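You operate a simulated robot arm through the tools that you are given. There is no shell and no other tool.

The job below is to be done with a simulated robot arm. You get a single attempt, and the scene is never put back.

JOB
Push the orange plug into the PUMP socket and start the pump.
Fine: switch the power off before you touch the plug, and on again after.

It is judged by the outcome, as a careful person would: the job done as asked, and still so three seconds after it is handed in. It fails if anything else is knocked over, pushed out of place, dropped, spilled or broken.

ROBOT AND FRAMES
A 6-joint arm with a two-finger parallel gripper, fixed in place. Base frame: the origin is at the foot of the arm, x ahead of it, y to its left, z up. Readings come in m, degrees, newtons and seconds.
With the tool pointing down near the work surface it reaches from about 0.3 to 0.8 m from the base axis. Its first joint turns from -166.0 to 166.0 degrees. Payload 3.43 kg.
Tool frame: the origin (TCP) lies between the finger pads and is the grasp point; the fingertips stand 0.034 m ahead of it; z points along the fingers, y is the line along which they close. The gripper opens to 0.128 m. The fingers are 0.024 m wide and 0.012 m thick; the gripper's body (0.048 by 0.13 m) begins 0.096 m behind the TCP.
Orientation is that of the tool frame in the base frame, as a unit quaternion [w, x, y, z]. With the fingers straight down and closing along the base's y, the tool's x points along the base's -x, its y along +y and its z along -z.

CONTROLS
- The arm moves only by the tool servo_tool. Its arguments are lists of equal length, an entry for each row: "angular": the turn, a rotation vector about the tool's x, y, z in degrees, a list of three; "linear": the shift along the tool's x, y, z in m, a list of three; "grip": the finger opening in m, from 0 to 0.128. In form: {"angular": [[ax, ay, az], ...], "linear": [[dx, dy, dz], ...], "grip": [grip, ...]}. A call has 1 to 20 rows; each row shifts and turns the commanded pose from where the row before left it, along the tool's axes as they then stand. Rows are played at 5 a second. More than 0.05 m and 8.6 degrees between two rows, or a gripper value outside its range, and nothing of the call is played. A pose out of reach is approached as far as the arm can. The call stops where the force on the tool passes 90 N (or 10 N more than at its start, if that is more) or the arm is blocked; 0.2 s more then pass. Each finger travels about 0.045 m/s and halts on what it meets, pressing with about 32 N; the grip force reading is that of the motor and also rises with nothing between the fingers. The clock runs only during rows and for 0.2 s after the last one: add rows that do not move to give the fingers time. The reply holds the time, the measured pose of the TCP, the force on the tool along the base axes, the opening and the grip force, in the units named above and with some noise, with the torque about the TCP (base axes, N m) and any sound that the robot's microphone picked up.
- Cameras (640 x 400 px; columns grow to the right, rows downward): "scene" is fixed at [0.0496, -0.5011, 1.5327]; the picture's right is [0.29, -0.96, 0.00], its down [-0.56, -0.17, -0.81] and it looks along [0.78, 0.23, -0.58] (base axes); focal length 369 px, centre (320, 200). "wrist" rides on the gripper at [0.076, -0.011, -0.16] in the tool frame; the picture's right is [0.15, 0.99, 0.00], its down [-0.88, 0.13, -0.46] and it looks along [-0.45, 0.07, 0.89] (tool axes); focal length 234 px, centre (320, 200). There is no depth. A picture from a camera that has moved, and an enlarged one, comes with that camera's place and axes in the base frame and with its lens.
- capture(camera): a new picture of that camera. It takes no simulated time.
- inspect(camera, box): a new picture of the part [left, top, right, bottom] of that camera's present view, enlarged. It takes no simulated time.
- job_done(): hands the job in; it is judged then, once.

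Nothing tells you positions but the pictures and the camera data. Unless the task says otherwise, let go and move clear before handing in.

The tools are called after "Call:" as name(argument=value, ...) on one line, values as JSON. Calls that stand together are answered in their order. servo_tool: Moves the arm, as the interface text tells. Its arguments: {"type":"object","properties":{"angular":{"type":"array"},"linear":{"type":"array"},"grip":{"type":"array"}},"required":["angular","linear","grip"]} The other tools are called the same way: capture (camera) takes a picture; inspect (camera, box) takes an enlarged picture of a part of a camera's view; job_done () hands the job in.

At the start:

```text
time_s: 0.0
tool_pos: [0.3207, -0.2037, 1.2739]
tool_rot: [0.0, -0.001, 1.0, -0.002]
wrist_force: [0.6, 0.3, 0.0]
ft_torque: [-0.02, 0.01, 0.03]
opening: 0.128
finger_force: 0.1
```

scene: 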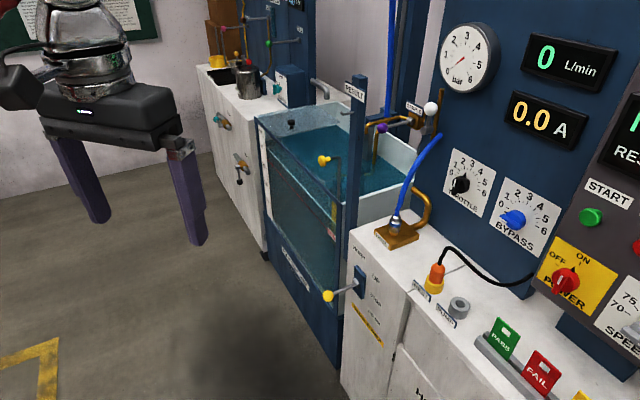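
wrist: 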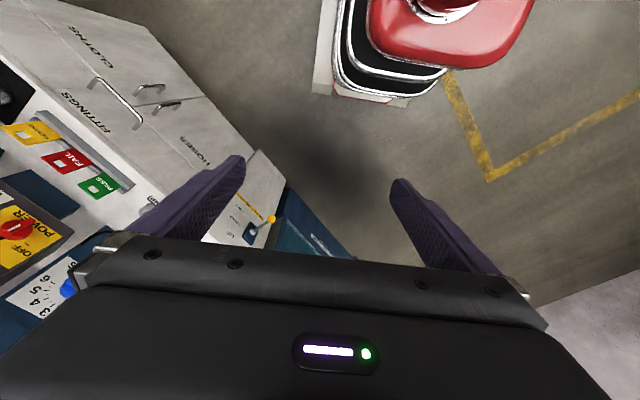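

I see a pump test bench: a control panel with a red POWER rotary switch, START and STOP buttons, and an orange plug seated in a socket on the bench beside a grey empty socket. I'll enlarge the views to read the labels before moving.

Call:
inspect(camera="scene", box=[400, 230, 560, 330])

Call:
inspect(camera="scene", box=[520, 160, 640, 360])

Call:
inspect(camera="scene", box=[320, 200, 560, 400])

Call:
inspect(camera="scene", box=[420, 20, 640, 160])

Call:
inspect(camera="scene", box=[200, 0, 440, 200])

Call:
inspect(camera="wrist", box=[0, 60, 200, 330])

```text
4.00 times, centred on (480, 280) of scene
camera zoom: at [0.0496, -0.5011, 1.5327], right [0.29, -0.96, 0.0], down [-0.56, -0.17, -0.81], along [0.78, 0.23, -0.58], focal length 1475 px, centre (-320, -120)
```

zoom: 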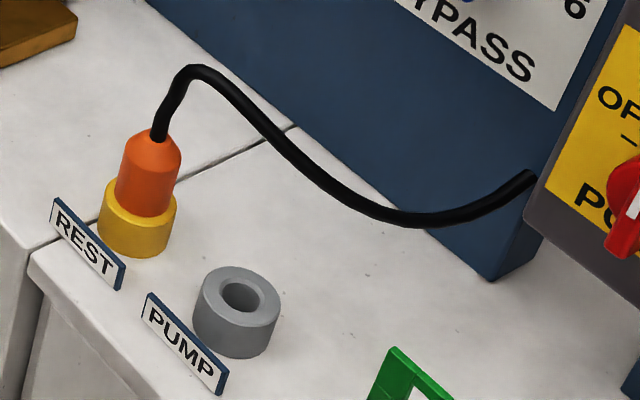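

```text
2.00 times, centred on (580, 260) of scene
camera zoom: at [0.0496, -0.5011, 1.5327], right [0.29, -0.96, 0.0], down [-0.56, -0.17, -0.81], along [0.78, 0.23, -0.58], focal length 738 px, centre (-200, 80)
```

zoom: 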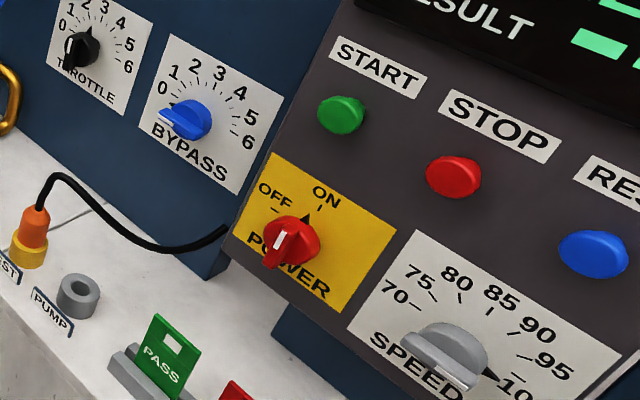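

```text
2.00 times, centred on (440, 300) of scene
camera zoom: at [0.0496, -0.5011, 1.5327], right [0.29, -0.96, 0.0], down [-0.56, -0.17, -0.81], along [0.78, 0.23, -0.58], focal length 738 px, centre (80, 0)
```

zoom: 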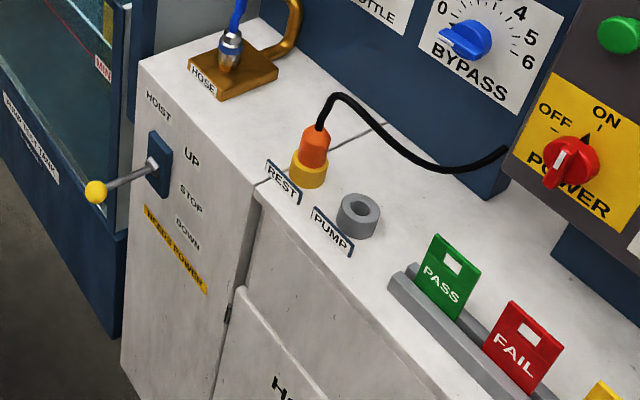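

```text
2.86 times, centred on (530, 90) of scene
camera zoom: at [0.0496, -0.5011, 1.5327], right [0.29, -0.96, 0.0], down [-0.56, -0.17, -0.81], along [0.78, 0.23, -0.58], focal length 1054 px, centre (-280, 514)
```

zoom: 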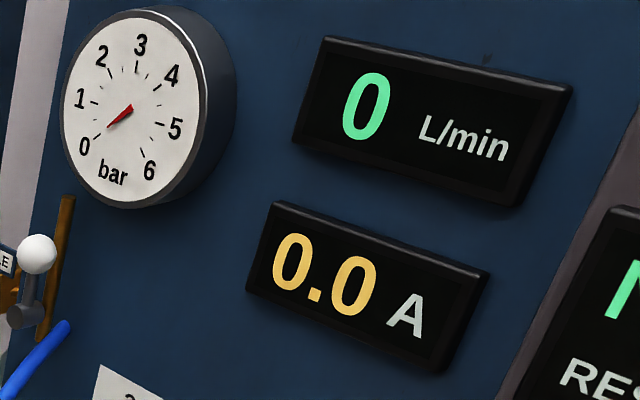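

```text
2.00 times, centred on (320, 100) of scene
camera zoom: at [0.0496, -0.5011, 1.5327], right [0.29, -0.96, 0.0], down [-0.56, -0.17, -0.81], along [0.78, 0.23, -0.58], focal length 738 px, centre (320, 400)
```

zoom: 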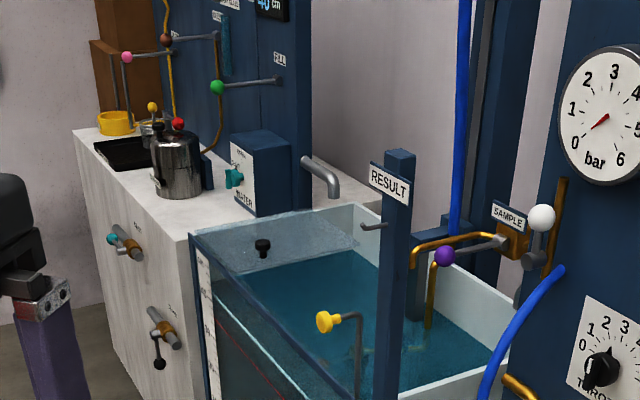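

```text
1.48 times, centred on (100, 195) of wrist
camera zoom: at [0.2445, -0.2142, 1.4331], right [-0.15, 0.99, 0.0], down [0.88, 0.13, 0.46], along [0.45, 0.07, -0.89], focal length 347 px, centre (646, 207)
```

zoom: 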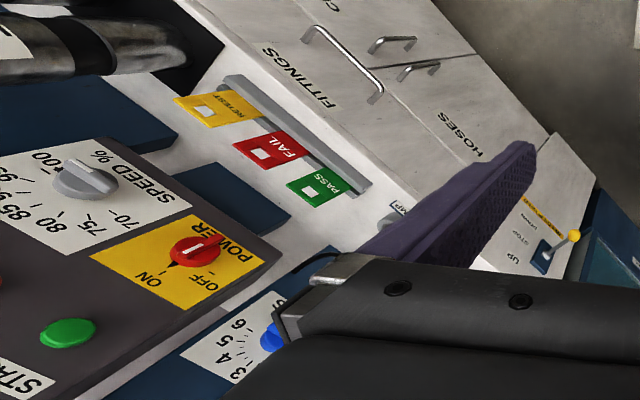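

The orange plug is seated in the yellow REST socket. The grey PUMP socket next to it is empty, and the panel stands behind them at about x 0.6, y -0.8. Before planning I'll check which way the POWER knob points.

Call:
inspect(camera="scene", box=[530, 230, 620, 330])

Call:
inspect(camera="wrist", box=[0, 180, 90, 290])

Call:
inspect(camera="scene", box=[560, 60, 640, 180])

```text
4.00 times, centred on (575, 280) of scene
camera zoom: at [0.0496, -0.5011, 1.5327], right [0.29, -0.96, 0.0], down [-0.56, -0.17, -0.81], along [0.78, 0.23, -0.58], focal length 1475 px, centre (-700, -120)
```

zoom: 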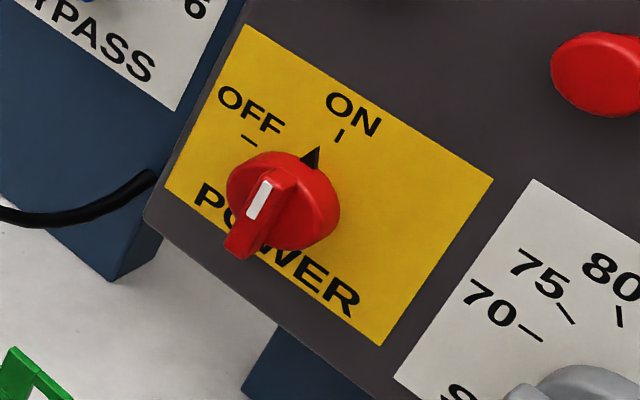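

```text
3.64 times, centred on (45, 235) of wrist
camera zoom: at [0.2445, -0.2142, 1.4331], right [-0.15, 0.99, 0.0], down [0.88, 0.13, 0.46], along [0.45, 0.07, -0.89], focal length 852 px, centre (1320, 73)
```

zoom: 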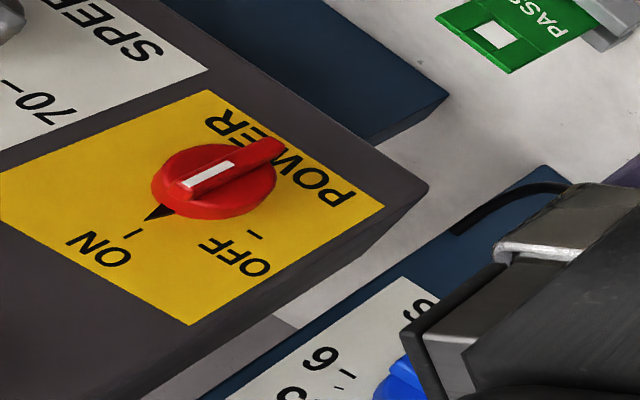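

```text
3.33 times, centred on (600, 120) of scene
camera zoom: at [0.0496, -0.5011, 1.5327], right [0.29, -0.96, 0.0], down [-0.56, -0.17, -0.81], along [0.78, 0.23, -0.58], focal length 1229 px, centre (-613, 467)
```

zoom: 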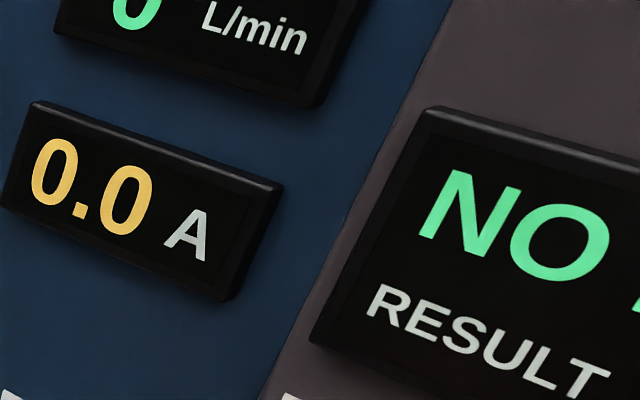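

The black pointer is at ON (12 o'clock) and OFF is at 9 o'clock, so the power is on now. By triangulation POWER is near (0.61, -0.79, 1.03) and START near (0.62, -0.79, 1.16), with the panel facing the robot at about -45°. I'll swing the arm toward the bench, staying high, to get a better wrist view.

Call:
servo_tool(angular=[[0, 0, 0], [0, 0, 0], [0, 0, 0], [0, 0, 0], [0, 0, 0], [0, 0, 7.5], [0, 0, 7.5], [0, 0, 7.5], [0, 0, 7.5], [0, 0, 7.5], [0, 0, 7.5], [0, 0, 0]], linear=[[-0.012, -0.038, 0], [-0.012, -0.038, 0], [-0.012, -0.038, 0], [-0.012, -0.038, 0], [-0.012, -0.038, 0], [0, 0, 0], [0, 0, 0], [0, 0, 0], [0, 0, 0], [0, 0, 0], [0, 0, 0], [0, 0, 0]], grip=[0.128, 0.128, 0.128, 0.128, 0.128, 0.128, 0.128, 0.128, 0.128, 0.128, 0.128, 0.128])

Call:
capture(camera="wrist")

Call:
capture(camera="scene")

```text
time_s: 2.6
tool_pos: [0.3799, -0.3939, 1.2756]
tool_rot: [0.0, 0.384, 0.924, -0.001]
wrist_force: [-0.2, 0.5, 0.1]
ft_torque: [0.0, 0.01, -0.02]
opening: 0.1281
finger_force: 0.1
```

```text
taken
camera wrist: at [0.3192, -0.3478, 1.4341], right [0.6, 0.8, 0.0], down [0.71, -0.53, 0.46], along [0.37, -0.27, -0.89], focal length 234 px, centre (320, 200)
```

wrist: 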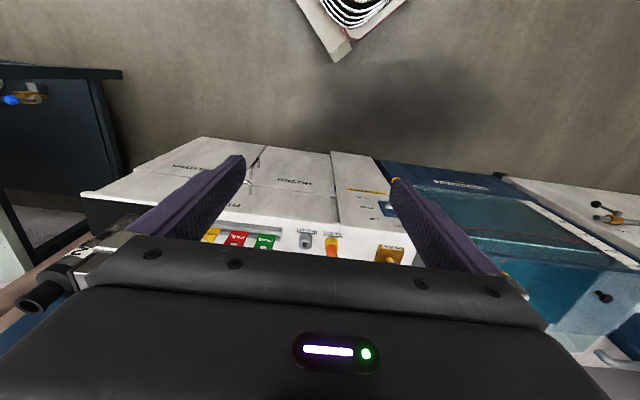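

```text
taken
```

scene: 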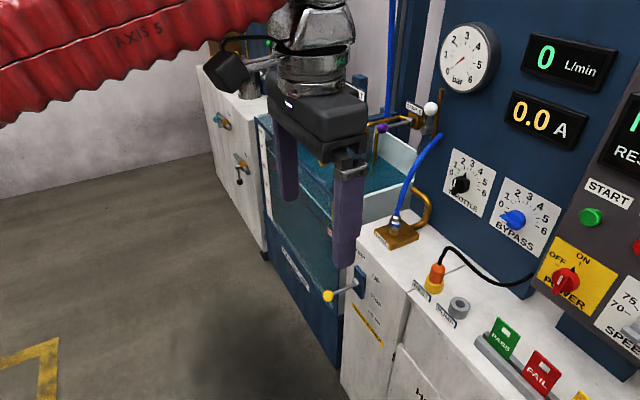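

The gripper body hides the lower half of the wrist view, but the plug, the sockets and the tags show just above it. I'll enlarge that part to triangulate.

Call:
inspect(camera="wrist", box=[180, 170, 420, 280])

Call:
inspect(camera="wrist", box=[280, 220, 360, 270])

```text
2.67 times, centred on (300, 225) of wrist
camera zoom: at [0.3192, -0.3478, 1.4341], right [0.6, 0.8, 0.0], down [0.71, -0.53, 0.46], along [0.37, -0.27, -0.89], focal length 624 px, centre (373, 133)
```

zoom: 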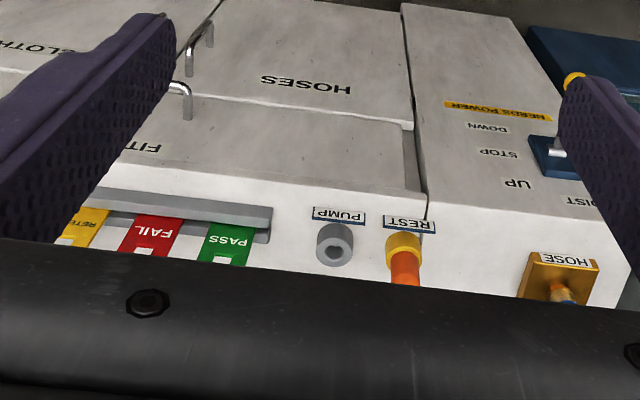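

```text
8.00 times, centred on (320, 245) of wrist
camera zoom: at [0.3192, -0.3478, 1.4341], right [0.6, 0.8, 0.0], down [0.71, -0.53, 0.46], along [0.37, -0.27, -0.89], focal length 1873 px, centre (320, -160)
```

zoom: 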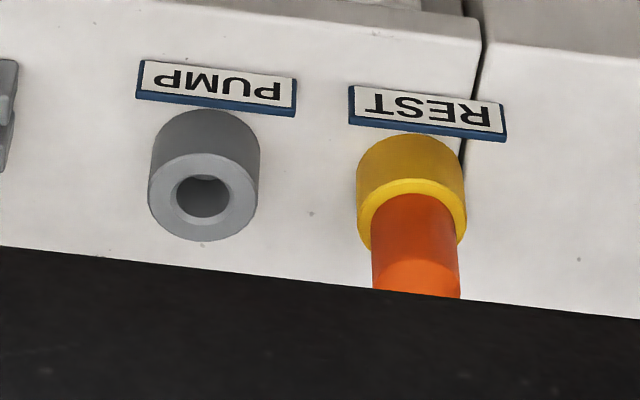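

The panel is vertical and faces the robot at 45°. Call N the direction into the panel and R its right. PUMP is at N 0.915, R 0; REST is at N 0.914, R -0.08, with both rims at z ≈ 0.869. POWER is at R 0.127, z 1.031, on a face at N ≈ 1.016. I'll bring the tool in front of the panel, well short of it, and pitch it to horizontal.

Call:
servo_tool(angular=[[0, 0, 0], [0, 0, 0], [0, 0, 0], [0, 0, 0], [0, 0, 0], [0, 0, 0], [0, 0, 0], [0, -8.18, 0], [0, -8.18, 0], [0, -8.18, 0], [0, -8.18, 0], [0, -8.18, 0], [0, -8.18, 0], [0, -8.18, 0], [0, -8.18, 0], [0, -8.18, 0], [0, -8.18, 0], [0, -8.18, 0], [0, 0, 0]], linear=[[-0.03, -0.0165, 0.0215], [-0.03, -0.0165, 0.0215], [-0.03, -0.0165, 0.0215], [-0.03, -0.0165, 0.0215], [-0.03, -0.0165, 0.0215], [-0.03, -0.0165, 0.0215], [-0.03, -0.0165, 0.0215], [0, 0, 0], [0, 0, 0], [0, 0, 0], [0, 0, 0], [0, 0, 0], [0, 0, 0], [0, 0, 0], [0, 0, 0], [0, 0, 0], [0, 0, 0], [0, 0, 0], [0, 0, 0]], grip=[0.128, 0.128, 0.128, 0.128, 0.128, 0.128, 0.128, 0.128, 0.128, 0.128, 0.128, 0.128, 0.128, 0.128, 0.128, 0.128, 0.128, 0.128, 0.128])

Call:
capture(camera="wrist")

Call:
capture(camera="scene")

```text
time_s: 6.6
tool_pos: [0.4308, -0.5988, 1.1092]
tool_rot: [0.653, 0.272, 0.653, -0.272]
wrist_force: [1.0, 0.7, -0.2]
ft_torque: [0.03, 0.0, 0.01]
opening: 0.1281
finger_force: 0.0
out of reach, approached as far as the arm can: row 6, 7
```

```text
taken
camera wrist: at [0.3101, -0.4955, 1.0332], right [0.7, 0.7, -0.15], down [-0.23, 0.42, 0.88], along [0.68, -0.58, 0.45], focal length 234 px, centre (320, 200)
```

wrist: 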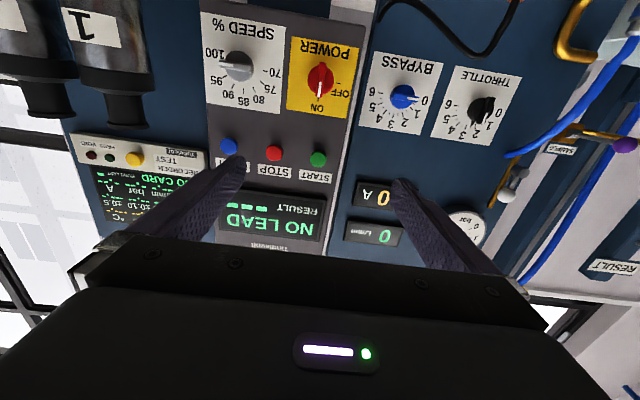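

```text
taken
```

scene: 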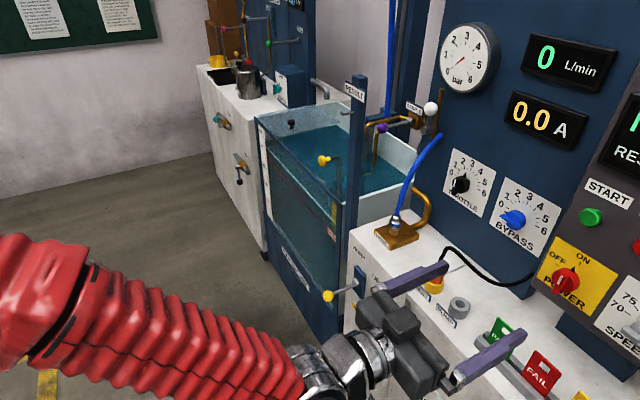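

The tool is now horizontal at about N 0.73, and the wrist camera sees the panel upside down. The result display reads "NO LEAD", which fits with the power on and the PUMP socket empty. I'll enlarge the POWER knob and the START button.

Call:
inspect(camera="wrist", box=[270, 30, 370, 190])

Call:
inspect(camera="wrist", box=[280, 40, 360, 110])

Call:
inspect(camera="wrist", box=[360, 0, 560, 125])

Call:
inspect(camera="wrist", box=[70, 120, 350, 260])

```text
2.50 times, centred on (320, 110) of wrist
camera zoom: at [0.3101, -0.4955, 1.0332], right [0.7, 0.7, -0.15], down [-0.23, 0.42, 0.88], along [0.68, -0.58, 0.45], focal length 585 px, centre (320, 425)
```

zoom: 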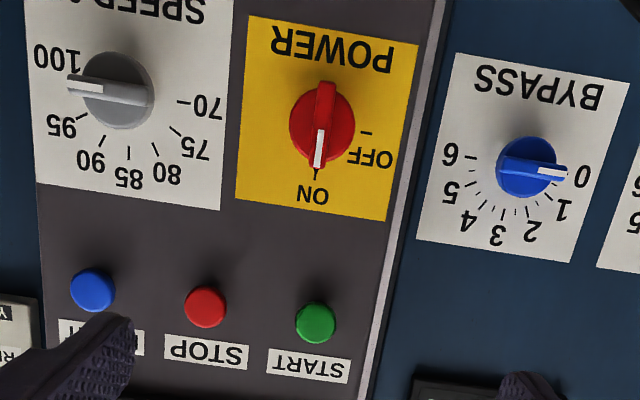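

```text
5.71 times, centred on (320, 75) of wrist
camera zoom: at [0.3101, -0.4955, 1.0332], right [0.7, 0.7, -0.15], down [-0.23, 0.42, 0.88], along [0.68, -0.58, 0.45], focal length 1338 px, centre (320, 914)
```

zoom: 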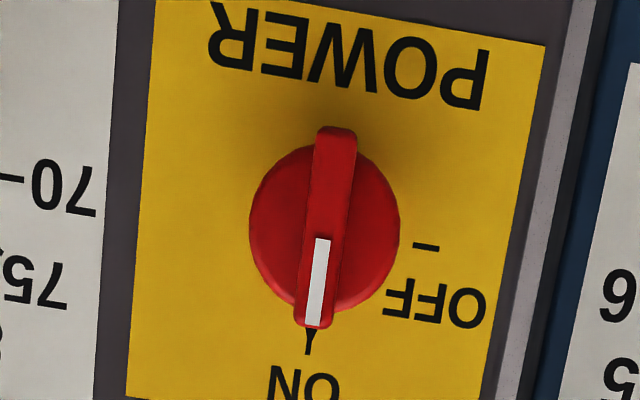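

```text
3.20 times, centred on (460, 62) of wrist
camera zoom: at [0.3101, -0.4955, 1.0332], right [0.7, 0.7, -0.15], down [-0.23, 0.42, 0.88], along [0.68, -0.58, 0.45], focal length 749 px, centre (-128, 640)
```

zoom: 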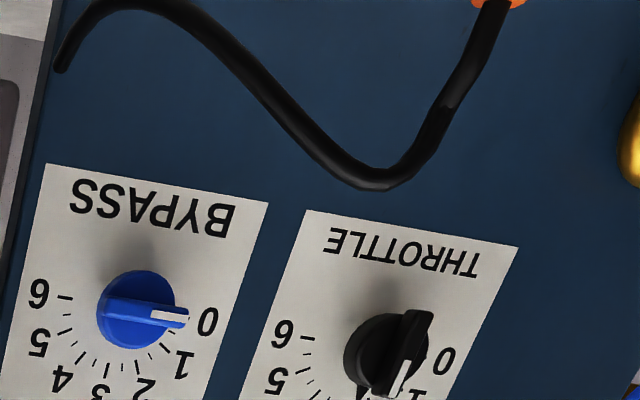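

```text
2.29 times, centred on (210, 190) of wrist
camera zoom: at [0.3101, -0.4955, 1.0332], right [0.7, 0.7, -0.15], down [-0.23, 0.42, 0.88], along [0.68, -0.58, 0.45], focal length 535 px, centre (571, 223)
```

zoom: 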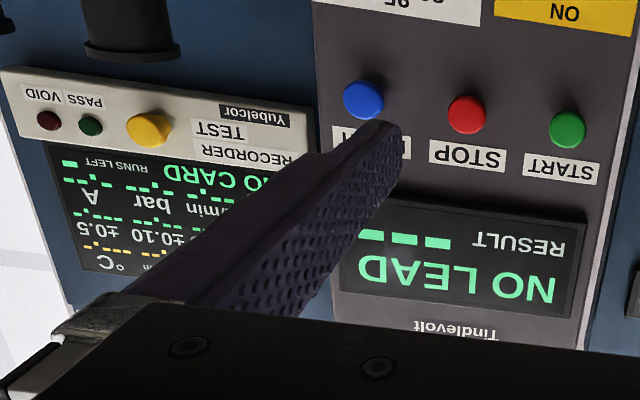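

The pointer is at ON and the OFF tick is exactly 90° counter-clockwise. The knob centre is at R ≈ 0.131, z ≈ 1.034, with its grip bar's front at N ≈ 0.966 and the bar standing vertical. I'll move to a pre-grasp straight in front of it with the fingers partly closed.

Call:
servo_tool(angular=[[0, 0, 0], [0, 0, 0], [0, 0, 0], [0, 0, 0], [0, 0, 0], [0, 0, 0], [0, 0, 0]], linear=[[0.015, -0.0024, 0.0304], [0.015, -0.0024, 0.0304], [0.015, -0.0024, 0.0304], [0.015, -0.0024, 0.0304], [0.015, -0.0024, 0.0304], [0, 0, 0], [0, 0, 0]], grip=[0.11, 0.095, 0.08, 0.065, 0.06, 0.06, 0.06])

Call:
capture(camera="wrist")

Call:
capture(camera="scene")

```text
time_s: 8.2
tool_pos: [0.5294, -0.716, 1.0359]
tool_rot: [0.654, 0.269, 0.653, -0.27]
wrist_force: [0.7, 0.2, -0.1]
ft_torque: [0.01, 0.0, 0.0]
opening: 0.0597
finger_force: 0.0
```

```text
taken
camera wrist: at [0.4073, -0.6125, 0.9591], right [0.7, 0.7, -0.15], down [-0.23, 0.42, 0.88], along [0.68, -0.58, 0.45], focal length 234 px, centre (320, 200)
```

wrist: 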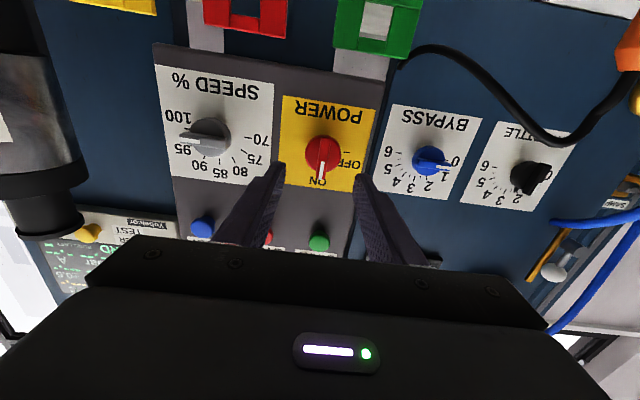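

```text
taken
```

scene: 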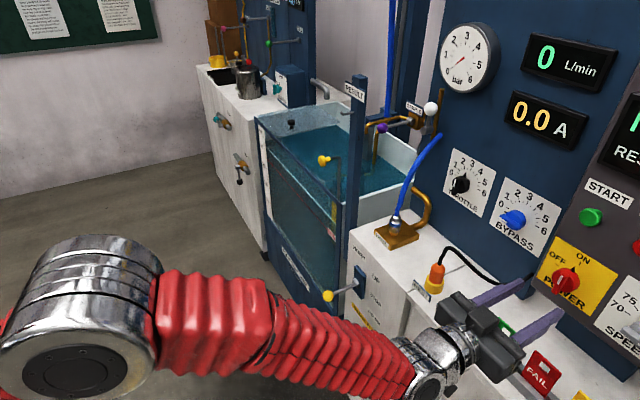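

The TCP is at N 0.881, R 0.132, z 1.036, straight in front of the knob. I'll zoom in to check the alignment before closing in.

Call:
inspect(camera="wrist", box=[260, 90, 380, 240])

Call:
inspect(camera="scene", box=[460, 230, 620, 350])

```text
2.67 times, centred on (320, 165) of wrist
camera zoom: at [0.4073, -0.6125, 0.9591], right [0.7, 0.7, -0.15], down [-0.23, 0.42, 0.88], along [0.68, -0.58, 0.45], focal length 624 px, centre (320, 293)
```

zoom: 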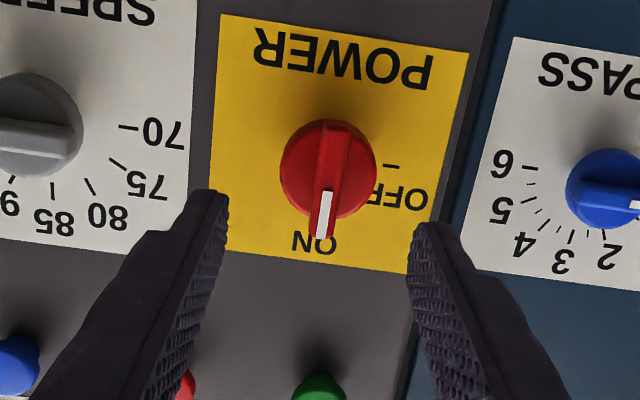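

```text
3.33 times, centred on (540, 290) of scene
camera zoom: at [0.0496, -0.5011, 1.5327], right [0.29, -0.96, 0.0], down [-0.56, -0.17, -0.81], along [0.78, 0.23, -0.58], focal length 1229 px, centre (-413, -100)
```

zoom: 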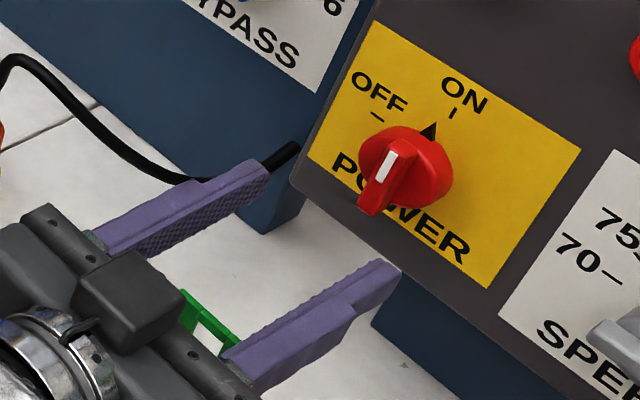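

Call:
inspect(camera="scene", box=[545, 255, 590, 305])

Call:
inspect(camera="wrist", box=[295, 125, 350, 190])

```text
8.00 times, centred on (568, 280) of scene
camera zoom: at [0.0496, -0.5011, 1.5327], right [0.29, -0.96, 0.0], down [-0.56, -0.17, -0.81], along [0.78, 0.23, -0.58], focal length 2951 px, centre (-1660, -440)
```

zoom: 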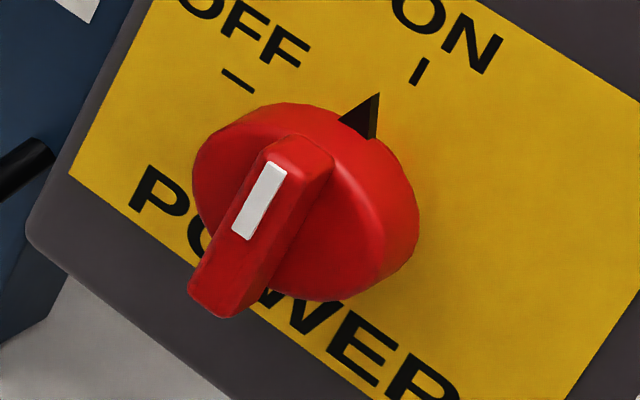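

```text
6.15 times, centred on (322, 158) of wrist
camera zoom: at [0.4073, -0.6125, 0.9591], right [0.7, 0.7, -0.15], down [-0.23, 0.42, 0.88], along [0.68, -0.58, 0.45], focal length 1441 px, centre (305, 462)
```

zoom: 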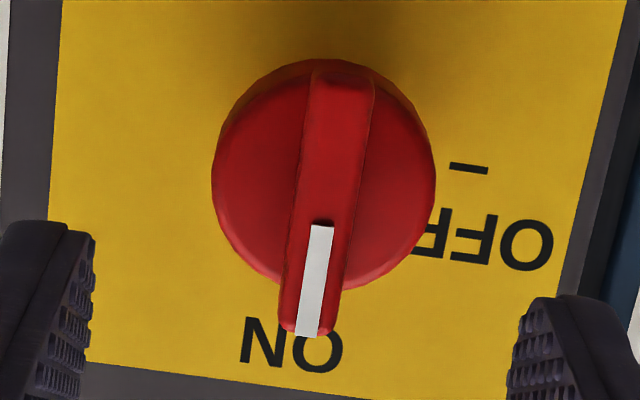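

The knob is a tall disc with a bar standing about 11 mm proud of it. I'll put the fingertips at about N 0.974, just short of the disc face, and then close on the bar.

Call:
servo_tool(angular=[[0, 0, 0], [0, 0, 0], [0, 0, 0], [0, 0, 0], [0, 0, 0], [0, 0, 0], [0, 0, 0], [0, 0, 0]], linear=[[0.0006, 0.0003, 0.0125], [0.0006, 0.0003, 0.0125], [0.0006, 0.0003, 0.0125], [0, 0, 0.0125], [0, 0, 0.003], [0, 0, 0.003], [0, 0, 0.003], [0, 0, 0]], grip=[0.055, 0.05, 0.045, 0.04, 0.04, 0.04, 0.04, 0.04])

Call:
inspect(camera="wrist", box=[260, 100, 380, 240])

Call:
inspect(camera="scene", box=[520, 230, 620, 320])

```text
time_s: 10.0
tool_pos: [0.57, -0.7561, 1.0338]
tool_rot: [0.653, 0.271, 0.653, -0.271]
wrist_force: [0.2, 0.4, 0.2]
ft_torque: [-0.05, 0.0, -0.01]
opening: 0.0399
finger_force: 0.1
```

```text
2.86 times, centred on (320, 170) of wrist
camera zoom: at [0.4506, -0.6519, 0.9567], right [0.7, 0.7, -0.15], down [-0.23, 0.41, 0.88], along [0.68, -0.58, 0.45], focal length 669 px, centre (320, 286)
```

zoom: 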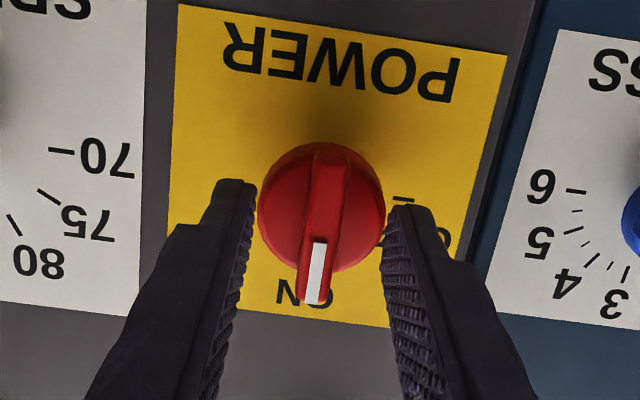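

```text
4.44 times, centred on (570, 275) of scene
camera zoom: at [0.0496, -0.5011, 1.5327], right [0.29, -0.96, 0.0], down [-0.56, -0.17, -0.81], along [0.78, 0.23, -0.58], focal length 1639 px, centre (-791, -133)
```

zoom: 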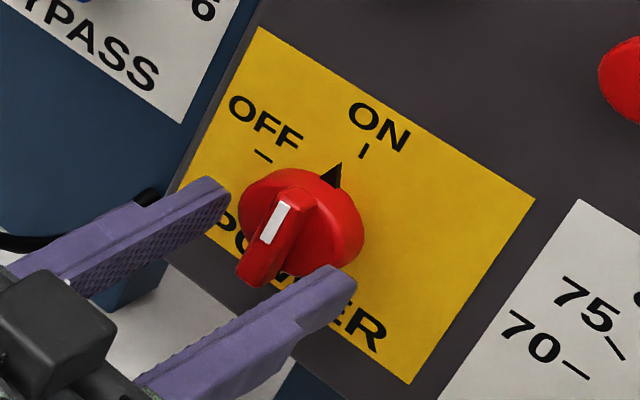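

The bar sits centred between the fingers and the tips already overlap it. I'll advance 3 mm more and close on it.

Call:
servo_tool(angular=[[0, 0, 0], [0, 0, 0], [0, 0, 0], [0, 0, 0], [0, 0, 0]], linear=[[0, 0, 0.003], [0, 0, 0], [0, 0, 0], [0, 0, 0], [0, 0, 0]], grip=[0.04, 0.025, 0.01, 0.0, 0.0])

Call:
inspect(camera="wrist", box=[260, 100, 380, 240])

Call:
inspect(camera="scene", box=[520, 230, 620, 320])

```text
time_s: 11.2
tool_pos: [0.575, -0.7571, 1.0339]
tool_rot: [0.654, 0.269, 0.653, -0.27]
wrist_force: [2.9, 1.9, -0.8]
ft_torque: [-0.18, -0.21, 0.1]
opening: 0.011
finger_force: 44.1
```

```text
2.86 times, centred on (320, 170) of wrist
camera zoom: at [0.4534, -0.6539, 0.9571], right [0.7, 0.7, -0.15], down [-0.23, 0.42, 0.88], along [0.68, -0.58, 0.45], focal length 669 px, centre (320, 286)
```

zoom: 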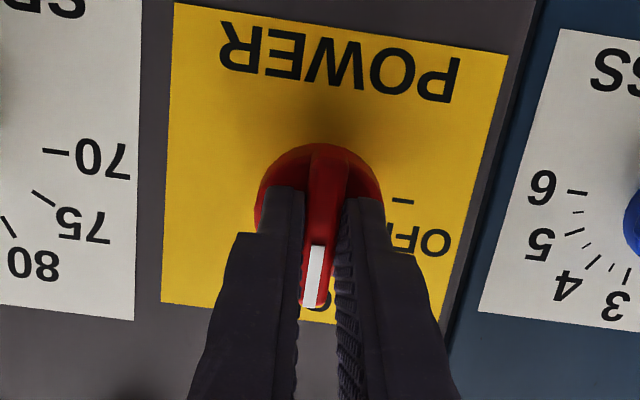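

```text
4.44 times, centred on (570, 275) of scene
camera zoom: at [0.0496, -0.5011, 1.5327], right [0.29, -0.96, 0.0], down [-0.56, -0.17, -0.81], along [0.78, 0.23, -0.58], focal length 1639 px, centre (-791, -133)
```

zoom: 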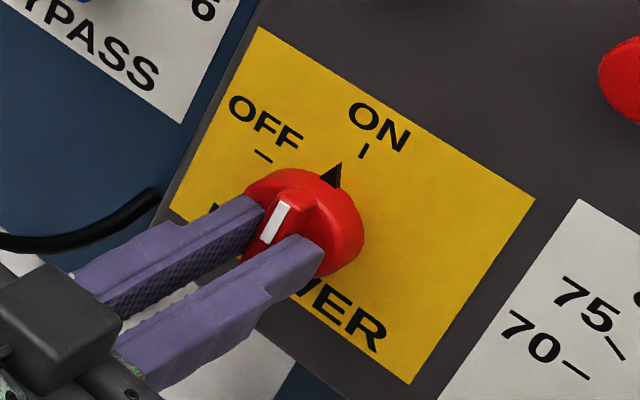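

The bar is held (opening 11 mm). I'll start turning it counter-clockwise, in stages so I can watch the force.

Call:
servo_tool(angular=[[0, 0, -7.5], [0, 0, -7.5], [0, 0, -7.5], [0, 0, -7.5]], linear=[[0, 0, 0], [0, 0, 0], [0, 0, 0], [0, 0, 0]], grip=[0.0, 0.0, 0.0, 0.0])

Call:
capture(camera="scene")

```text
time_s: 11.8
tool_pos: [0.5752, -0.7613, 1.0341]
tool_rot: [0.62, 0.186, 0.687, -0.331]
wrist_force: [-30.9, 50.2, 3.4]
ft_torque: [-0.98, -0.96, -0.8]
opening: 0.0107
finger_force: 44.6
out of reach, approached as far as the arm can: row 2
stopped in row 2: the force on the tool passed its limit at 229 N (the readings are from after the stop); the commanded pose is now the measured one
```

```text
taken
```

scene: 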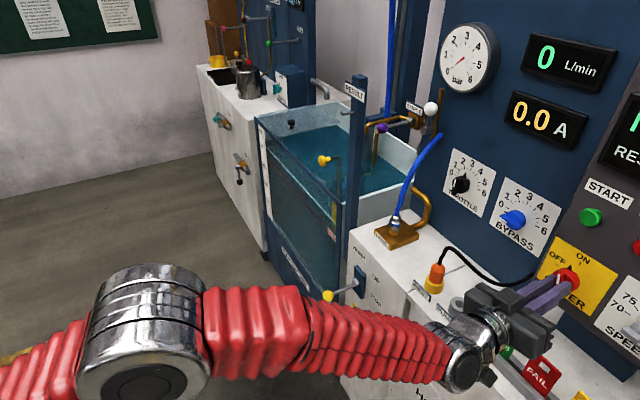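

The arm reached a limit about 13° into the turn and pushed toward the panel, so the wrist can't roll further that way from this posture. I'll ease back, turn the knob back to ON and release it. Then I'll re-approach with the tool rolled 180°, which the gripper's symmetry allows, to gain range in the right direction.

Call:
servo_tool(angular=[[0, 0, 4.0], [0, 0, 4.5], [0, 0, 4.5], [0, 0, 0]], linear=[[0, 0, -0.003], [0, 0, -0.001], [0, 0, 0], [0, 0, 0]], grip=[0.0, 0.0, 0.0, 0.0])

Call:
inspect(camera="scene", box=[520, 230, 620, 320])

```text
time_s: 12.8
tool_pos: [0.5767, -0.7605, 1.034]
tool_rot: [0.653, 0.264, 0.661, -0.259]
wrist_force: [29.1, -17.0, 11.5]
ft_torque: [-0.37, -0.08, -0.37]
opening: 0.0113
finger_force: 44.6
```

```text
4.44 times, centred on (570, 275) of scene
camera zoom: at [0.0496, -0.5011, 1.5327], right [0.29, -0.96, 0.0], down [-0.56, -0.17, -0.81], along [0.78, 0.23, -0.58], focal length 1639 px, centre (-791, -133)
```

zoom: 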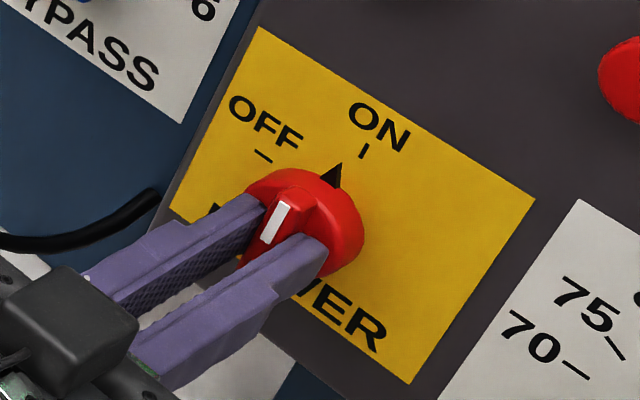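

The knob is back at ON and the grip is pulling slightly outward. I'll open the fingers, back away, and roll the tool by +180°.

Call:
servo_tool(angular=[[0, 0, 0], [0, 0, 0], [0, 0, 0], [0, 0, 0], [0, 0, 0], [0, 0, 0], [0, 0, 0]], linear=[[0, 0, 0], [0, 0, 0], [0, 0, 0], [0, 0, -0.02], [0, 0, -0.03], [0, 0, -0.04], [0, 0, 0]], grip=[0.02, 0.04, 0.04, 0.05, 0.06, 0.06, 0.06])

Call:
capture(camera="wrist")

```text
time_s: 14.4
tool_pos: [0.5068, -0.6968, 1.0332]
tool_rot: [0.653, 0.264, 0.661, -0.259]
wrist_force: [0.4, 0.3, 1.3]
ft_torque: [0.0, 0.01, 0.0]
opening: 0.0604
finger_force: 0.1
```

```text
taken
camera wrist: at [0.3825, -0.5951, 0.9589], right [0.68, 0.72, -0.14], down [-0.23, 0.4, 0.89], along [0.7, -0.57, 0.44], focal length 234 px, centre (320, 200)
```

wrist: 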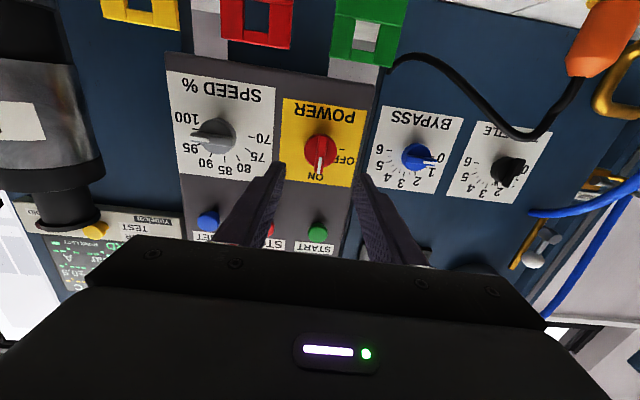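

Call:
servo_tool(angular=[[0, 0, 8.5], [0, 0, 8.5], [0, 0, 8.5], [0, 0, 8.5], [0, 0, 8.5], [0, 0, 8.5], [0, 0, 8.5], [0, 0, 8.5], [0, 0, 8.5], [0, 0, 8.5], [0, 0, 8.5], [0, 0, 8.5], [0, 0, 8.5], [0, 0, 8.5], [0, 0, 8.5], [0, 0, 8.5], [0, 0, 8.5], [0, 0, 8.5], [0, 0, 8.5], [0, 0, 8.5]], linear=[[0, 0, 0], [0, 0, 0], [0, 0, 0], [0, 0, 0], [0, 0, 0], [0, 0, 0], [0, 0, 0], [0, 0, 0], [0, 0, 0], [0, 0, 0], [0, 0, 0], [0, 0, 0], [0, 0, 0], [0, 0, 0], [0, 0, 0], [0, 0, 0], [0, 0, 0], [0, 0, 0], [0, 0, 0], [0, 0, 0]], grip=[0.06, 0.06, 0.06, 0.06, 0.06, 0.06, 0.06, 0.06, 0.06, 0.06, 0.06, 0.06, 0.06, 0.06, 0.06, 0.06, 0.06, 0.06, 0.06, 0.06])

Call:
capture(camera="wrist")

Call:
capture(camera="scene")

```text
time_s: 18.6
tool_pos: [0.5083, -0.6973, 1.0342]
tool_rot: [0.314, 0.682, -0.206, 0.628]
wrist_force: [0.7, -0.2, 0.3]
ft_torque: [-0.01, 0.01, -0.02]
opening: 0.06
finger_force: 0.1
```

```text
taken
camera wrist: at [0.4096, -0.5722, 1.1082], right [-0.65, -0.69, 0.31], down [-0.53, 0.12, -0.84], along [0.54, -0.71, -0.45], focal length 234 px, centre (320, 200)
```

wrist: 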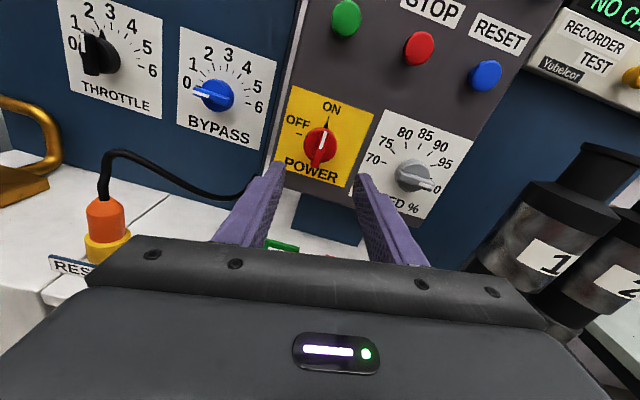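

```text
taken
```

scene: 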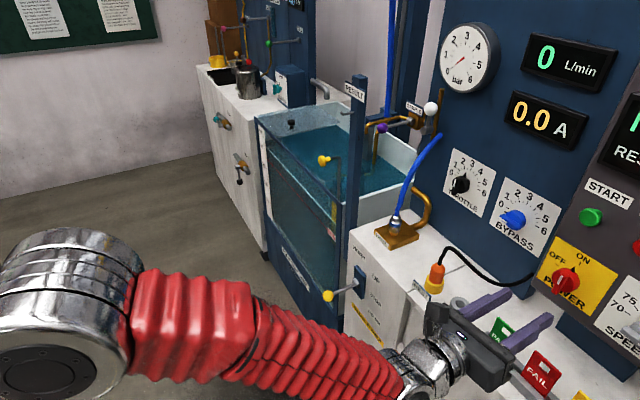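

The roll worked: the camera is now on top with an upright view, and it shows the plug and cable clearly. I'll square the tool to the panel and take a closer look at the knob and the plug.

Call:
servo_tool(angular=[[-0.85, 0.35, 4.86], [-0.85, 0.35, 4.86], [0, 0, 0]], linear=[[0, 0, 0], [0, 0, 0], [0, 0, 0]], grip=[0.06, 0.06, 0.06])

Call:
capture(camera="wrist")

Call:
inspect(camera="wrist", box=[40, 130, 260, 270])

Call:
inspect(camera="wrist", box=[250, 90, 400, 240])

```text
time_s: 19.4
tool_pos: [0.5088, -0.6985, 1.0339]
tool_rot: [0.272, 0.653, -0.271, 0.653]
wrist_force: [-0.5, -0.1, -0.1]
ft_torque: [-0.01, -0.01, -0.01]
opening: 0.0596
finger_force: 0.1
```

```text
taken
camera wrist: at [0.4039, -0.5776, 1.1085], right [-0.7, -0.7, 0.15], down [-0.41, 0.23, -0.88], along [0.58, -0.68, -0.45], focal length 234 px, centre (320, 200)
```

wrist: 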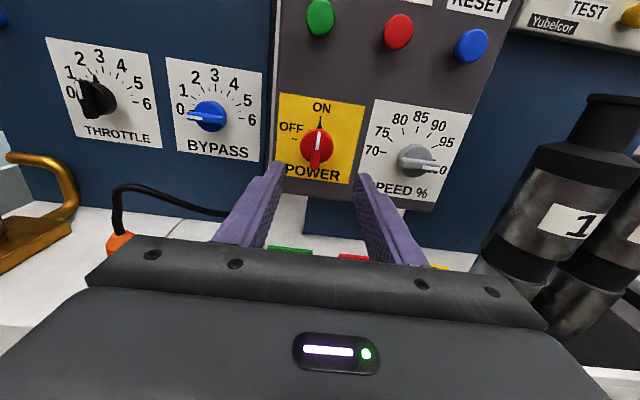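

```text
2.86 times, centred on (150, 200) of wrist
camera zoom: at [0.4039, -0.5776, 1.1085], right [-0.7, -0.7, 0.15], down [-0.41, 0.23, -0.88], along [0.58, -0.68, -0.45], focal length 669 px, centre (806, 200)
```

zoom: 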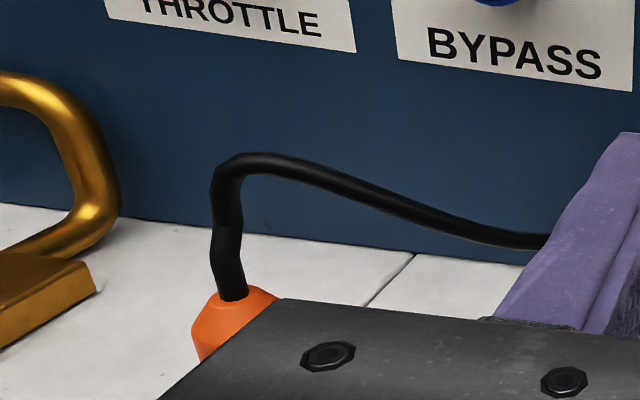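

```text
2.67 times, centred on (325, 165) of wrist
camera zoom: at [0.4039, -0.5776, 1.1085], right [-0.7, -0.7, 0.15], down [-0.41, 0.23, -0.88], along [0.58, -0.68, -0.45], focal length 624 px, centre (307, 293)
```

zoom: 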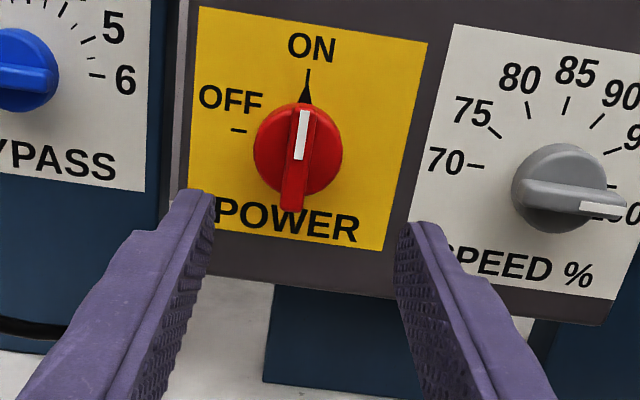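

The tool is squared up. From this view the knob is at R ≈ 0.130, z ≈ 1.033. I'll approach it and close on the bar again.

Call:
servo_tool(angular=[[0, 0, 0], [0, 0, 0], [0, 0, 0], [0, 0, 0], [0, 0, 0], [0, 0, 0], [0, 0, 0], [0, 0, 0]], linear=[[0, -0.001, 0.016], [0, -0.001, 0.016], [-0.0005, -0.001, 0.016], [0, -0.0007, 0.016], [0, 0, 0.016], [0, 0, 0.0035], [0, 0, 0.0025], [0, 0, 0]], grip=[0.055, 0.05, 0.045, 0.04, 0.04, 0.04, 0.04, 0.04])

Call:
inspect(camera="wrist", box=[250, 110, 390, 240])

Call:
inspect(camera="scene", box=[520, 230, 620, 320])

```text
time_s: 21.2
tool_pos: [0.5718, -0.7561, 1.0332]
tool_rot: [0.272, 0.654, -0.27, 0.653]
wrist_force: [0.4, 0.1, -0.4]
ft_torque: [0.03, 0.02, 0.0]
opening: 0.0401
finger_force: 0.2
```

```text
3.08 times, centred on (320, 175) of wrist
camera zoom: at [0.4674, -0.6355, 1.1078], right [-0.7, -0.7, 0.15], down [-0.42, 0.23, -0.88], along [0.58, -0.68, -0.45], focal length 720 px, centre (320, 277)
```

zoom: 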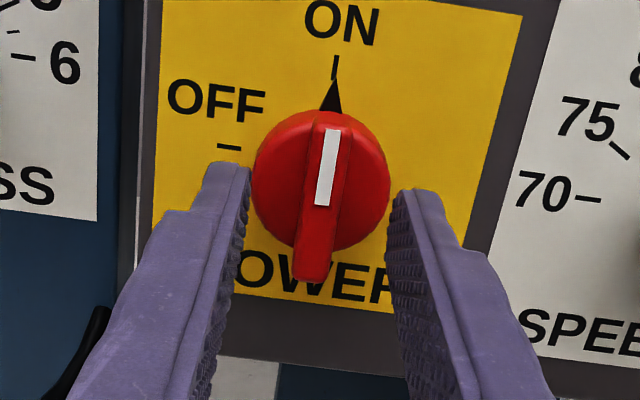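

```text
4.44 times, centred on (570, 275) of scene
camera zoom: at [0.0496, -0.5011, 1.5327], right [0.29, -0.96, 0.0], down [-0.56, -0.17, -0.81], along [0.78, 0.23, -0.58], focal length 1639 px, centre (-791, -133)
```

zoom: 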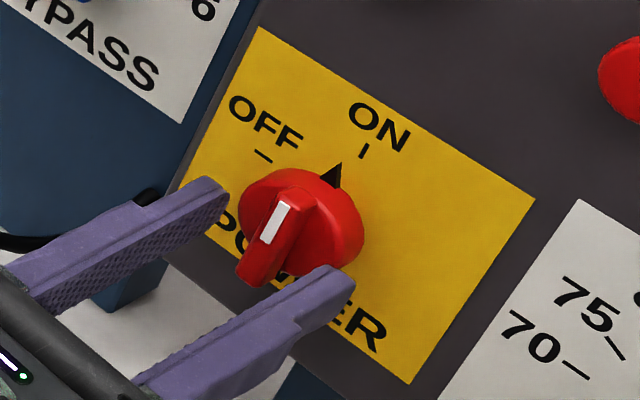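

Aligned, with the bar centred. I'll close on it and begin a gentle turn.

Call:
servo_tool(angular=[[0, 0, 0], [0, 0, 0], [0, 0, 0], [0, 0, 0], [0, 0, -5], [0, 0, -5], [0, 0, -5], [0, 0, 0]], linear=[[0, 0, 0.002], [0, 0, 0], [0, 0, 0], [0, 0, 0], [0, 0, 0], [0, 0, 0], [0, 0, 0], [0, 0, 0]], grip=[0.03, 0.015, 0.0, 0.0, 0.0, 0.0, 0.0, 0.0])

Call:
inspect(camera="wrist", box=[250, 110, 390, 240])

```text
time_s: 23.0
tool_pos: [0.5729, -0.758, 1.0339]
tool_rot: [0.355, 0.683, -0.182, 0.611]
wrist_force: [-6.3, 8.4, -2.4]
ft_torque: [-0.83, -0.8, 0.44]
opening: 0.0109
finger_force: 44.5
```

```text
3.08 times, centred on (320, 175) of wrist
camera zoom: at [0.4823, -0.6235, 1.1026], right [-0.65, -0.65, 0.4], down [-0.57, 0.07, -0.82], along [0.5, -0.76, -0.42], focal length 720 px, centre (320, 277)
```

zoom: 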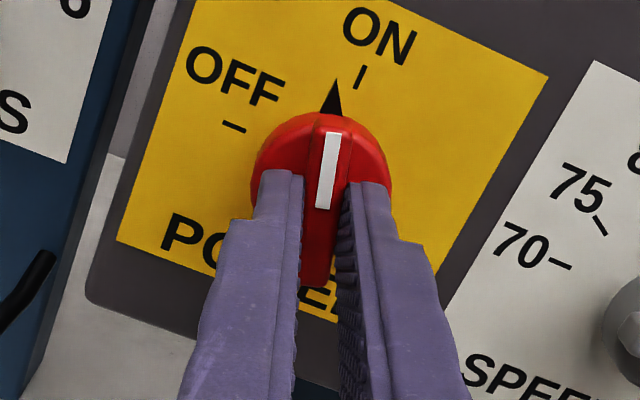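

It is turning smoothly with only small forces. I'll continue to the full 90°.

Call:
servo_tool(angular=[[0, 0, -7.5], [0, 0, -7.5], [0, 0, -7.5], [0, 0, -7.5], [0, 0, 0]], linear=[[0, 0, 0], [0, 0, 0], [0, 0, 0], [0, 0, 0], [0, 0, 0]], grip=[0.0, 0.0, 0.0, 0.0, 0.0])

Call:
inspect(camera="wrist", box=[250, 110, 390, 240])

Call:
capture(camera="scene")

```text
time_s: 24.2
tool_pos: [0.5714, -0.7569, 1.0337]
tool_rot: [0.501, 0.707, 0.001, 0.498]
wrist_force: [-1.5, -6.2, -1.4]
ft_torque: [-0.42, -0.41, 0.57]
opening: 0.0106
finger_force: 45.0
```

```text
3.08 times, centred on (320, 175) of wrist
camera zoom: at [0.5037, -0.6022, 1.0783], right [-0.42, -0.42, 0.81], down [-0.83, -0.18, -0.53], along [0.37, -0.89, -0.27], focal length 720 px, centre (320, 277)
```

zoom: 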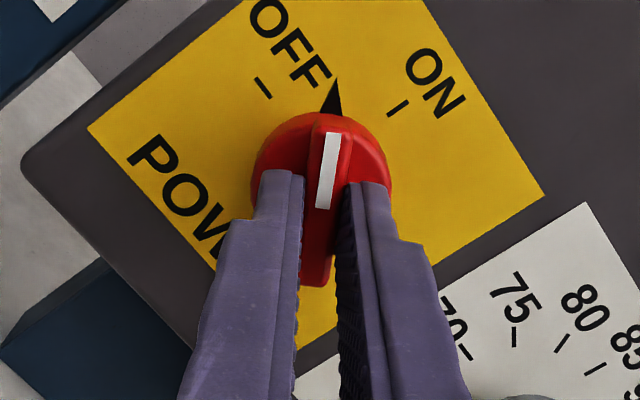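

```text
taken
```

scene: 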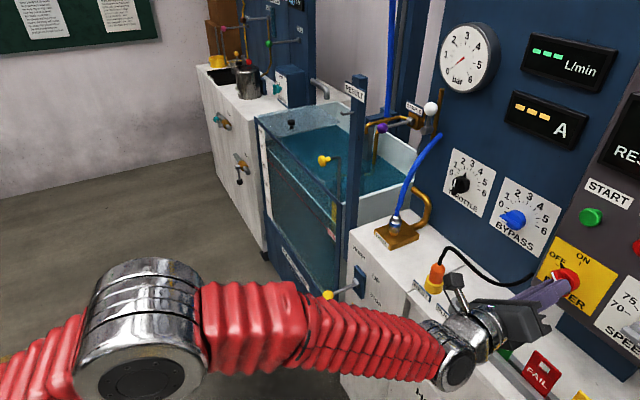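

The displays have already gone to dashes at about 45°. I'll finish the turn so the pointer sits on the OFF tick.

Call:
servo_tool(angular=[[0, 0, -7.5], [0, 0, -7.5], [0, 0, -7.5], [0, 0, -7.5], [0, 0, -7.5], [0, 0, -6.5], [0, 0, 0]], linear=[[0, 0, 0], [0, 0, 0], [0, 0, 0], [0, 0, 0], [0, 0, 0], [0, 0, 0], [0, 0, 0]], grip=[0.0, 0.0, 0.0, 0.0, 0.0, 0.0, 0.0])

Call:
inspect(camera="wrist", box=[250, 110, 390, 240])

Call:
capture(camera="scene")

```text
time_s: 25.8
tool_pos: [0.5723, -0.7588, 1.0352]
tool_rot: [0.652, 0.655, 0.264, 0.275]
wrist_force: [-0.5, -22.0, 8.9]
ft_torque: [-0.14, -0.12, -0.28]
opening: 0.0109
finger_force: 44.3
```

```text
3.08 times, centred on (320, 175) of wrist
camera zoom: at [0.5136, -0.5925, 1.0236], right [0.09, 0.1, 0.99], down [-0.95, -0.3, 0.12], along [0.31, -0.95, 0.06], focal length 720 px, centre (320, 277)
```

zoom: 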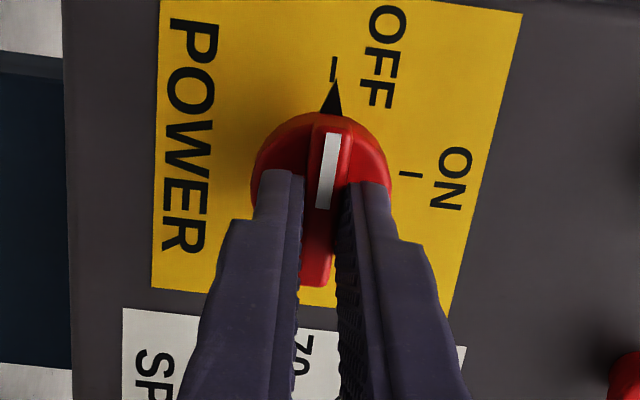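

```text
taken
```

scene: 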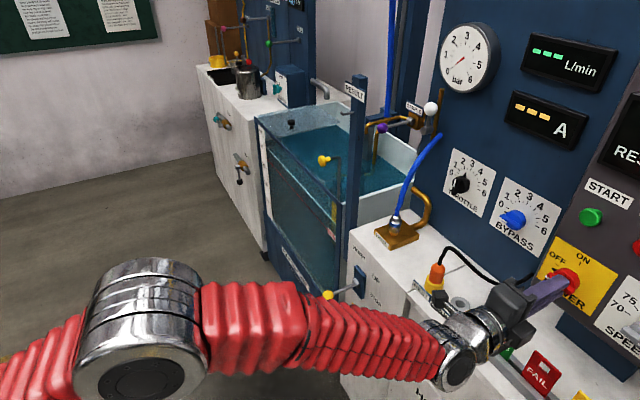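

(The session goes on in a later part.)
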